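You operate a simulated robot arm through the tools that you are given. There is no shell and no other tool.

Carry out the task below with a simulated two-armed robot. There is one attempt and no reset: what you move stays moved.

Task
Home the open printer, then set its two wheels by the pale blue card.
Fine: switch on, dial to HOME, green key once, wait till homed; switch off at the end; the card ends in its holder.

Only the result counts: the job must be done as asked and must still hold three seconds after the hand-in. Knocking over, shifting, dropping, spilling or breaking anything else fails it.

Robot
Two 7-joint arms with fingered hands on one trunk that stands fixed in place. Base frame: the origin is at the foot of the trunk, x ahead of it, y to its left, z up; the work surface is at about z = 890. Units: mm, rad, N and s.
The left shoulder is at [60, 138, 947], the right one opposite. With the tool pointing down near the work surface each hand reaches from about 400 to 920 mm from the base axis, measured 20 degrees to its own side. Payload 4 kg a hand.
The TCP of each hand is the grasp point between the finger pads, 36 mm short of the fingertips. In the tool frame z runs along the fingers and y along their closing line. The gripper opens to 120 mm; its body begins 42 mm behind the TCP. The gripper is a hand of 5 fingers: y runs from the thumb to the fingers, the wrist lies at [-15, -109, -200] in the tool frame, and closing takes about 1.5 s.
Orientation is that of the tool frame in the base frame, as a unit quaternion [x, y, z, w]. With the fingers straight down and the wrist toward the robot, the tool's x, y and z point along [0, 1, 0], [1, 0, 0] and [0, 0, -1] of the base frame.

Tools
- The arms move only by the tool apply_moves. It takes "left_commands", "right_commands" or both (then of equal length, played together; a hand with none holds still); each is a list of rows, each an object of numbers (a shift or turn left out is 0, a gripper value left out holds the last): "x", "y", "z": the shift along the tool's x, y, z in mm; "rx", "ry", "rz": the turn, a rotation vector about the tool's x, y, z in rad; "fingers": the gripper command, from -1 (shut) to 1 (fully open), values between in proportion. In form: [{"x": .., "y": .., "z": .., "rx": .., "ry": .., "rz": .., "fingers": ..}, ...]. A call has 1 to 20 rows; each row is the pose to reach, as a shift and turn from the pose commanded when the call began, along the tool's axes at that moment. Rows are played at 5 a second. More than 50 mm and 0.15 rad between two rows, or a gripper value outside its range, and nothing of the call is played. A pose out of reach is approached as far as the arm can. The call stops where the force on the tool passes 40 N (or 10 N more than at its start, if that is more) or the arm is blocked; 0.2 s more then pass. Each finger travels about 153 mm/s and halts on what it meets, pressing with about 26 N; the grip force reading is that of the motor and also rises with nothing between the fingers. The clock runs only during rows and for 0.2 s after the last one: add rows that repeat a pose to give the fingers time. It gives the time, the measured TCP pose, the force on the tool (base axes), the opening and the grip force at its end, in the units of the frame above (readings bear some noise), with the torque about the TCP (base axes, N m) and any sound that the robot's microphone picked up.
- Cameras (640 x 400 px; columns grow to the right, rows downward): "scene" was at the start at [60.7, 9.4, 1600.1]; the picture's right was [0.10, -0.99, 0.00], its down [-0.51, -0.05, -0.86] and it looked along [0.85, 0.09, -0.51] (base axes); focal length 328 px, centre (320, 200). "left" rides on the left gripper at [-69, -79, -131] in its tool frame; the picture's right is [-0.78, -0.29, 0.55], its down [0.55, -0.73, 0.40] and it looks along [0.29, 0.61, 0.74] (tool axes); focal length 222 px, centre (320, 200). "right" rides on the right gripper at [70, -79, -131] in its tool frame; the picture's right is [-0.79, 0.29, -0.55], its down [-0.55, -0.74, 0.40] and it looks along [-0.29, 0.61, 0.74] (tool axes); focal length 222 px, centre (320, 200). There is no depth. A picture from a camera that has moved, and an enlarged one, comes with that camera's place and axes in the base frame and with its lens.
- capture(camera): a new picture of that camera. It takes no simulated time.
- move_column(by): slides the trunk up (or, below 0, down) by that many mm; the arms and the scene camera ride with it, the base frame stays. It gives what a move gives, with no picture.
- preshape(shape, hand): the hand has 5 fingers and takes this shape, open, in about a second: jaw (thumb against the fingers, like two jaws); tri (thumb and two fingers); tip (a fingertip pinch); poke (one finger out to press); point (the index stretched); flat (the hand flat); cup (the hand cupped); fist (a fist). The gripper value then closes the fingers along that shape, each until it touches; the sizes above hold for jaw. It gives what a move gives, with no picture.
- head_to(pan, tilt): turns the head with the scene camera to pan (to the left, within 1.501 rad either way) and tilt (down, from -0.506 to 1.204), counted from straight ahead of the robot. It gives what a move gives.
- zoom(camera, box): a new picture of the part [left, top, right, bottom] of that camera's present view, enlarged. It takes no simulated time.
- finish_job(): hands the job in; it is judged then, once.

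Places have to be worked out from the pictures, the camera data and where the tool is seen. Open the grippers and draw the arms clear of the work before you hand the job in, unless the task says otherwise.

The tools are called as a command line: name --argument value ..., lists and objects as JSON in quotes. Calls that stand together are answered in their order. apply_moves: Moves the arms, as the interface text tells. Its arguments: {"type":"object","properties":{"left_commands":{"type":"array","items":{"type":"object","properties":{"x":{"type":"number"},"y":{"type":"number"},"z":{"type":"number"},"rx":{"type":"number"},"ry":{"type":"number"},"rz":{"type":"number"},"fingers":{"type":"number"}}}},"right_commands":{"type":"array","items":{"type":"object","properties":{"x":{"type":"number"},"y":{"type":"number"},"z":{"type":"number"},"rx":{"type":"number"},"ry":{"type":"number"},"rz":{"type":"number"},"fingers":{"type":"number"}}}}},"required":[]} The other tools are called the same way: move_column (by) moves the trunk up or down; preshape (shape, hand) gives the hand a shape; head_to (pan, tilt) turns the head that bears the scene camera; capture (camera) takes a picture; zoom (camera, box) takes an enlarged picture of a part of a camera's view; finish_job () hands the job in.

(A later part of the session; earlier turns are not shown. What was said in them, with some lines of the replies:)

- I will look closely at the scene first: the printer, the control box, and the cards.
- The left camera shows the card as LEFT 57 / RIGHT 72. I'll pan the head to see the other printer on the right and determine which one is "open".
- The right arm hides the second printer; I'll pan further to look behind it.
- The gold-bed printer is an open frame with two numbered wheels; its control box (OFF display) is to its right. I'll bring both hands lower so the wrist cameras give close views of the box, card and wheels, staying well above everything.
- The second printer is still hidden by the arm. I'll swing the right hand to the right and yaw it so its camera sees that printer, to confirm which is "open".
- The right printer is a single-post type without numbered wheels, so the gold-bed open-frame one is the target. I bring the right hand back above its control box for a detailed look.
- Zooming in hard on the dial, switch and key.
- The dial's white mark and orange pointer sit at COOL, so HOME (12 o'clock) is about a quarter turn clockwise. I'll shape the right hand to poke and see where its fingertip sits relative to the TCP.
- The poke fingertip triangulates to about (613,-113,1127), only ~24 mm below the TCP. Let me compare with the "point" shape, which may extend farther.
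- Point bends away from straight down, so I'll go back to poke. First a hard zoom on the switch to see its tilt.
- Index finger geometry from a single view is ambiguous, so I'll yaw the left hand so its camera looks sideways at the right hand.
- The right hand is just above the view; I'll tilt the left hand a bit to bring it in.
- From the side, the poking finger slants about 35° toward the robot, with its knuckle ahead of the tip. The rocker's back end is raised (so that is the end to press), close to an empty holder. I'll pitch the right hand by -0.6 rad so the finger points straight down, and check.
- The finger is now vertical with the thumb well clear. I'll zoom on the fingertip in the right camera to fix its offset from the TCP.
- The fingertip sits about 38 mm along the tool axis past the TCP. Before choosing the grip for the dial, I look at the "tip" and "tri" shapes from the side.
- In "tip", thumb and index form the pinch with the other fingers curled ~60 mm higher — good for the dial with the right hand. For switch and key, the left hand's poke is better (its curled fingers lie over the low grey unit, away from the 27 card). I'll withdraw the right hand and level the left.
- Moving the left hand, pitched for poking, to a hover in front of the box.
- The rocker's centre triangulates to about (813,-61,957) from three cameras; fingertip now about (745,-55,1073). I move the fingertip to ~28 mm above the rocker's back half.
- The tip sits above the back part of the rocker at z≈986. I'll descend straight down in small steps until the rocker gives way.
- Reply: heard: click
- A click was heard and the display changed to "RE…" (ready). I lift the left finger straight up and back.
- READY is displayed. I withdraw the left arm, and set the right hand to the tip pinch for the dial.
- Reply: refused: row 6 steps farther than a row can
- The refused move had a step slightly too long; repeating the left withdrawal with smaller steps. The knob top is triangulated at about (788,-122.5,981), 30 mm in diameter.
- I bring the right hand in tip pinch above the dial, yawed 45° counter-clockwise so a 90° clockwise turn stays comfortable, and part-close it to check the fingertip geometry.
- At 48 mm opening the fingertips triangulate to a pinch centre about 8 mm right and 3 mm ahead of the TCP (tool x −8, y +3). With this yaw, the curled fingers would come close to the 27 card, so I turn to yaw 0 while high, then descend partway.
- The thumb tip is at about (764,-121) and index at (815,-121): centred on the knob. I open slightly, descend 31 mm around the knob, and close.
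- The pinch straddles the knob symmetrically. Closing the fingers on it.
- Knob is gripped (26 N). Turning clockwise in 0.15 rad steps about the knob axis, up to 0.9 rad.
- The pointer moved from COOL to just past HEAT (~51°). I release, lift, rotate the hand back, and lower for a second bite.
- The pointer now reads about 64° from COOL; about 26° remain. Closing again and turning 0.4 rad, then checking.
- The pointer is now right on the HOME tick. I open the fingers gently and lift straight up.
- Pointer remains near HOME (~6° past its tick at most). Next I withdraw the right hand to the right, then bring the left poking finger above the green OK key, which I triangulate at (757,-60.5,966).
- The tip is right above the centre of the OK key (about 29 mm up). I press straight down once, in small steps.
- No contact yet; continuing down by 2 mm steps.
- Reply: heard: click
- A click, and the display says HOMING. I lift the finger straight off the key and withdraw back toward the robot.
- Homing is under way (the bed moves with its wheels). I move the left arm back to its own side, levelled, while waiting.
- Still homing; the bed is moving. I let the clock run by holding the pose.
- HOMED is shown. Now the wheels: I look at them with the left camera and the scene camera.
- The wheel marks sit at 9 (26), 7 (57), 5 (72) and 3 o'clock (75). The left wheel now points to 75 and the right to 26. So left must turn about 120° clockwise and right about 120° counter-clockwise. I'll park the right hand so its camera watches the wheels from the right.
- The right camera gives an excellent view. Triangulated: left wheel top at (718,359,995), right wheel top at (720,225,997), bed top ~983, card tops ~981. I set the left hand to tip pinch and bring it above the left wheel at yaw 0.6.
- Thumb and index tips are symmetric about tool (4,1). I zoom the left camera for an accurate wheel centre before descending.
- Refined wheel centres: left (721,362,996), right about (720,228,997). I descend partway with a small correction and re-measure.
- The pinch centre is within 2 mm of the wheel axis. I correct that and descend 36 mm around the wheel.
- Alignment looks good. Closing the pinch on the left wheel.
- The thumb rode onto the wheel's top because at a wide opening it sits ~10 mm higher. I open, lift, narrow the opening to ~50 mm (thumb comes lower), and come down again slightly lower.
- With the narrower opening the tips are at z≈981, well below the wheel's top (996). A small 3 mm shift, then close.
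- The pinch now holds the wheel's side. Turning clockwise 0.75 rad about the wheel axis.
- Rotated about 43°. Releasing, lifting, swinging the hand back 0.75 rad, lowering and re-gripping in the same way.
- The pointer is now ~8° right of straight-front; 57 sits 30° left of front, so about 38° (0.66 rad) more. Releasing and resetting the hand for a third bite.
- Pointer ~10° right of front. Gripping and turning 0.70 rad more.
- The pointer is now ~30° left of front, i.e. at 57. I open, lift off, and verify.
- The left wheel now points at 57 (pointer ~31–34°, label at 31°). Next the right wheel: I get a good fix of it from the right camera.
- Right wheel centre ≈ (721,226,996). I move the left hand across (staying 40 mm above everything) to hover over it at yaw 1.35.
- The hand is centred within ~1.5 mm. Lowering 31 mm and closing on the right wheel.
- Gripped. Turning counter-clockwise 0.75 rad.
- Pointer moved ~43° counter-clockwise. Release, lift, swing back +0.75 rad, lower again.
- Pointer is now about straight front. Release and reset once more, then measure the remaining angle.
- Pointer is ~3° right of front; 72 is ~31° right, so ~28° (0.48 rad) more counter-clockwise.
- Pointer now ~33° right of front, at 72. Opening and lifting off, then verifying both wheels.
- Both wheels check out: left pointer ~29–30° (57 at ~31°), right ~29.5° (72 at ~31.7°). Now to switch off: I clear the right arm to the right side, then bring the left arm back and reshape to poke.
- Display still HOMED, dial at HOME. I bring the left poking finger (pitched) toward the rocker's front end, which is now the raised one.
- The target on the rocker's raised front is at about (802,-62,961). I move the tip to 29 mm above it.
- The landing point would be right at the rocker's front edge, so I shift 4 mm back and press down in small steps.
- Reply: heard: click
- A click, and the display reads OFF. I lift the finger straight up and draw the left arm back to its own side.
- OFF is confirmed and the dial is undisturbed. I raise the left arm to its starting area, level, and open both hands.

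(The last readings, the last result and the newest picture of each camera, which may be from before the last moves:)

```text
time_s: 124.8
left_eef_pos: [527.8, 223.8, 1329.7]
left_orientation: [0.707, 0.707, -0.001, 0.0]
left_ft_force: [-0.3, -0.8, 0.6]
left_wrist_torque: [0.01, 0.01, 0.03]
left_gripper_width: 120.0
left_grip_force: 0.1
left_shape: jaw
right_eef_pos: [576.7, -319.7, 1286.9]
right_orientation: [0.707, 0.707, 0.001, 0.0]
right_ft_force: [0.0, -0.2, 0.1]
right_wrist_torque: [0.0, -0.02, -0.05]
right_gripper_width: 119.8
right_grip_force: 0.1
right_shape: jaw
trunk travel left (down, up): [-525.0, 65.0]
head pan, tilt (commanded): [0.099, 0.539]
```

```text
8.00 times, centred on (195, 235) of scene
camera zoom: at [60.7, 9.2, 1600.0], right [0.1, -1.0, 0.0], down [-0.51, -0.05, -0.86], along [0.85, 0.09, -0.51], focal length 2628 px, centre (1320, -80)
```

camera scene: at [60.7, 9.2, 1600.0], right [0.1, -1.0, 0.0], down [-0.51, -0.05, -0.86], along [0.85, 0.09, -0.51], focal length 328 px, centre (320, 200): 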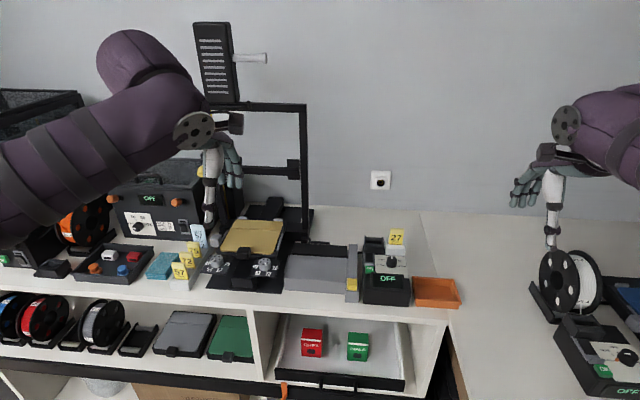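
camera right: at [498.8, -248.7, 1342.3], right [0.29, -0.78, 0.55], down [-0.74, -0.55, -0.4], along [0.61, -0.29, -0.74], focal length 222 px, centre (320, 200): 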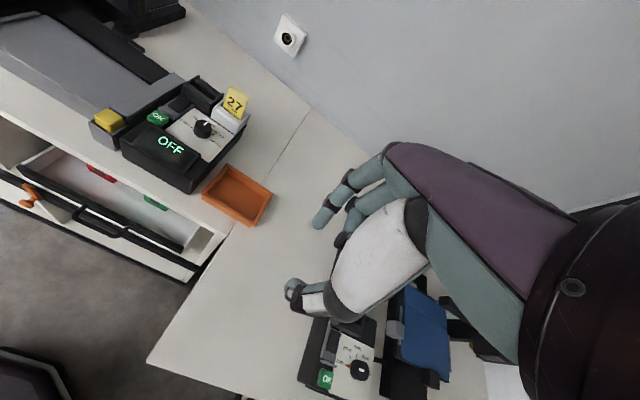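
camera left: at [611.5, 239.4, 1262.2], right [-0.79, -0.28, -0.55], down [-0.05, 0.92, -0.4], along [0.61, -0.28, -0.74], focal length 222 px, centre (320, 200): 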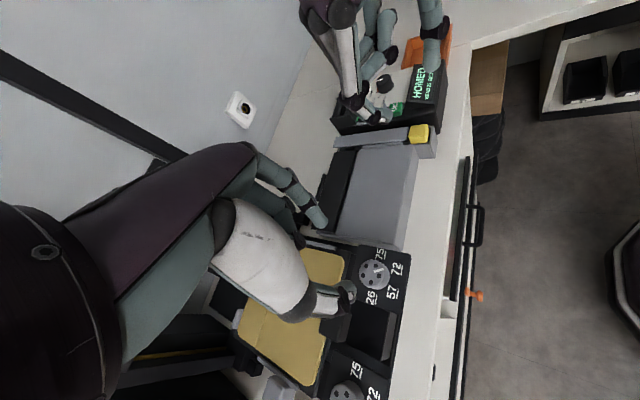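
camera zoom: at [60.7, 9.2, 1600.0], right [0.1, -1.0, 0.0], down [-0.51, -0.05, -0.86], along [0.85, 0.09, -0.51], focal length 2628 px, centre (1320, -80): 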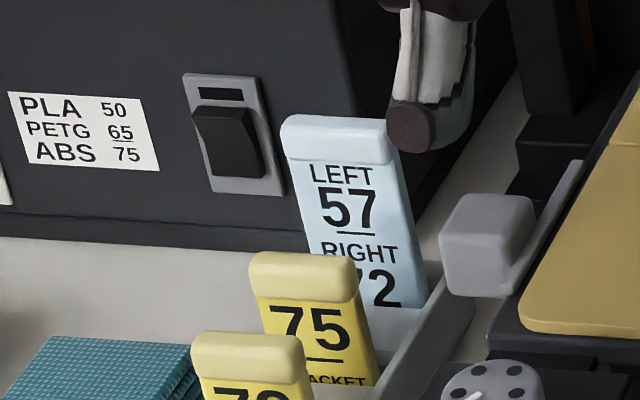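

The printer homed and is switched off, the wheels point left 57 and right 72, the pale blue card never left its holder, and both arms are clear with open hands. Handing in.

finish_job

```text
The job is handed in.
```

The open printer (the gold-bed one) is homed and its two wheels are set by the pale blue card: left at 57, right at 72. I've handed the job in, but no verdict came back.

- **Homing:** I switched it on, turned the dial from COOL to HOME and pressed the green key once. The display went from HOMING to HOMED. The dial pointer came to rest about 6° past the HOME tick.
- **Wheels:** In the last close-ups each pointer was within about 2° of its number.
- **Switch-off:** The display reads OFF.
- **Card:** I read it where it stood, so it is still in its holder.

The final pictures show nothing knocked over or out of place. Both hands are open and the arms are clear of the work.
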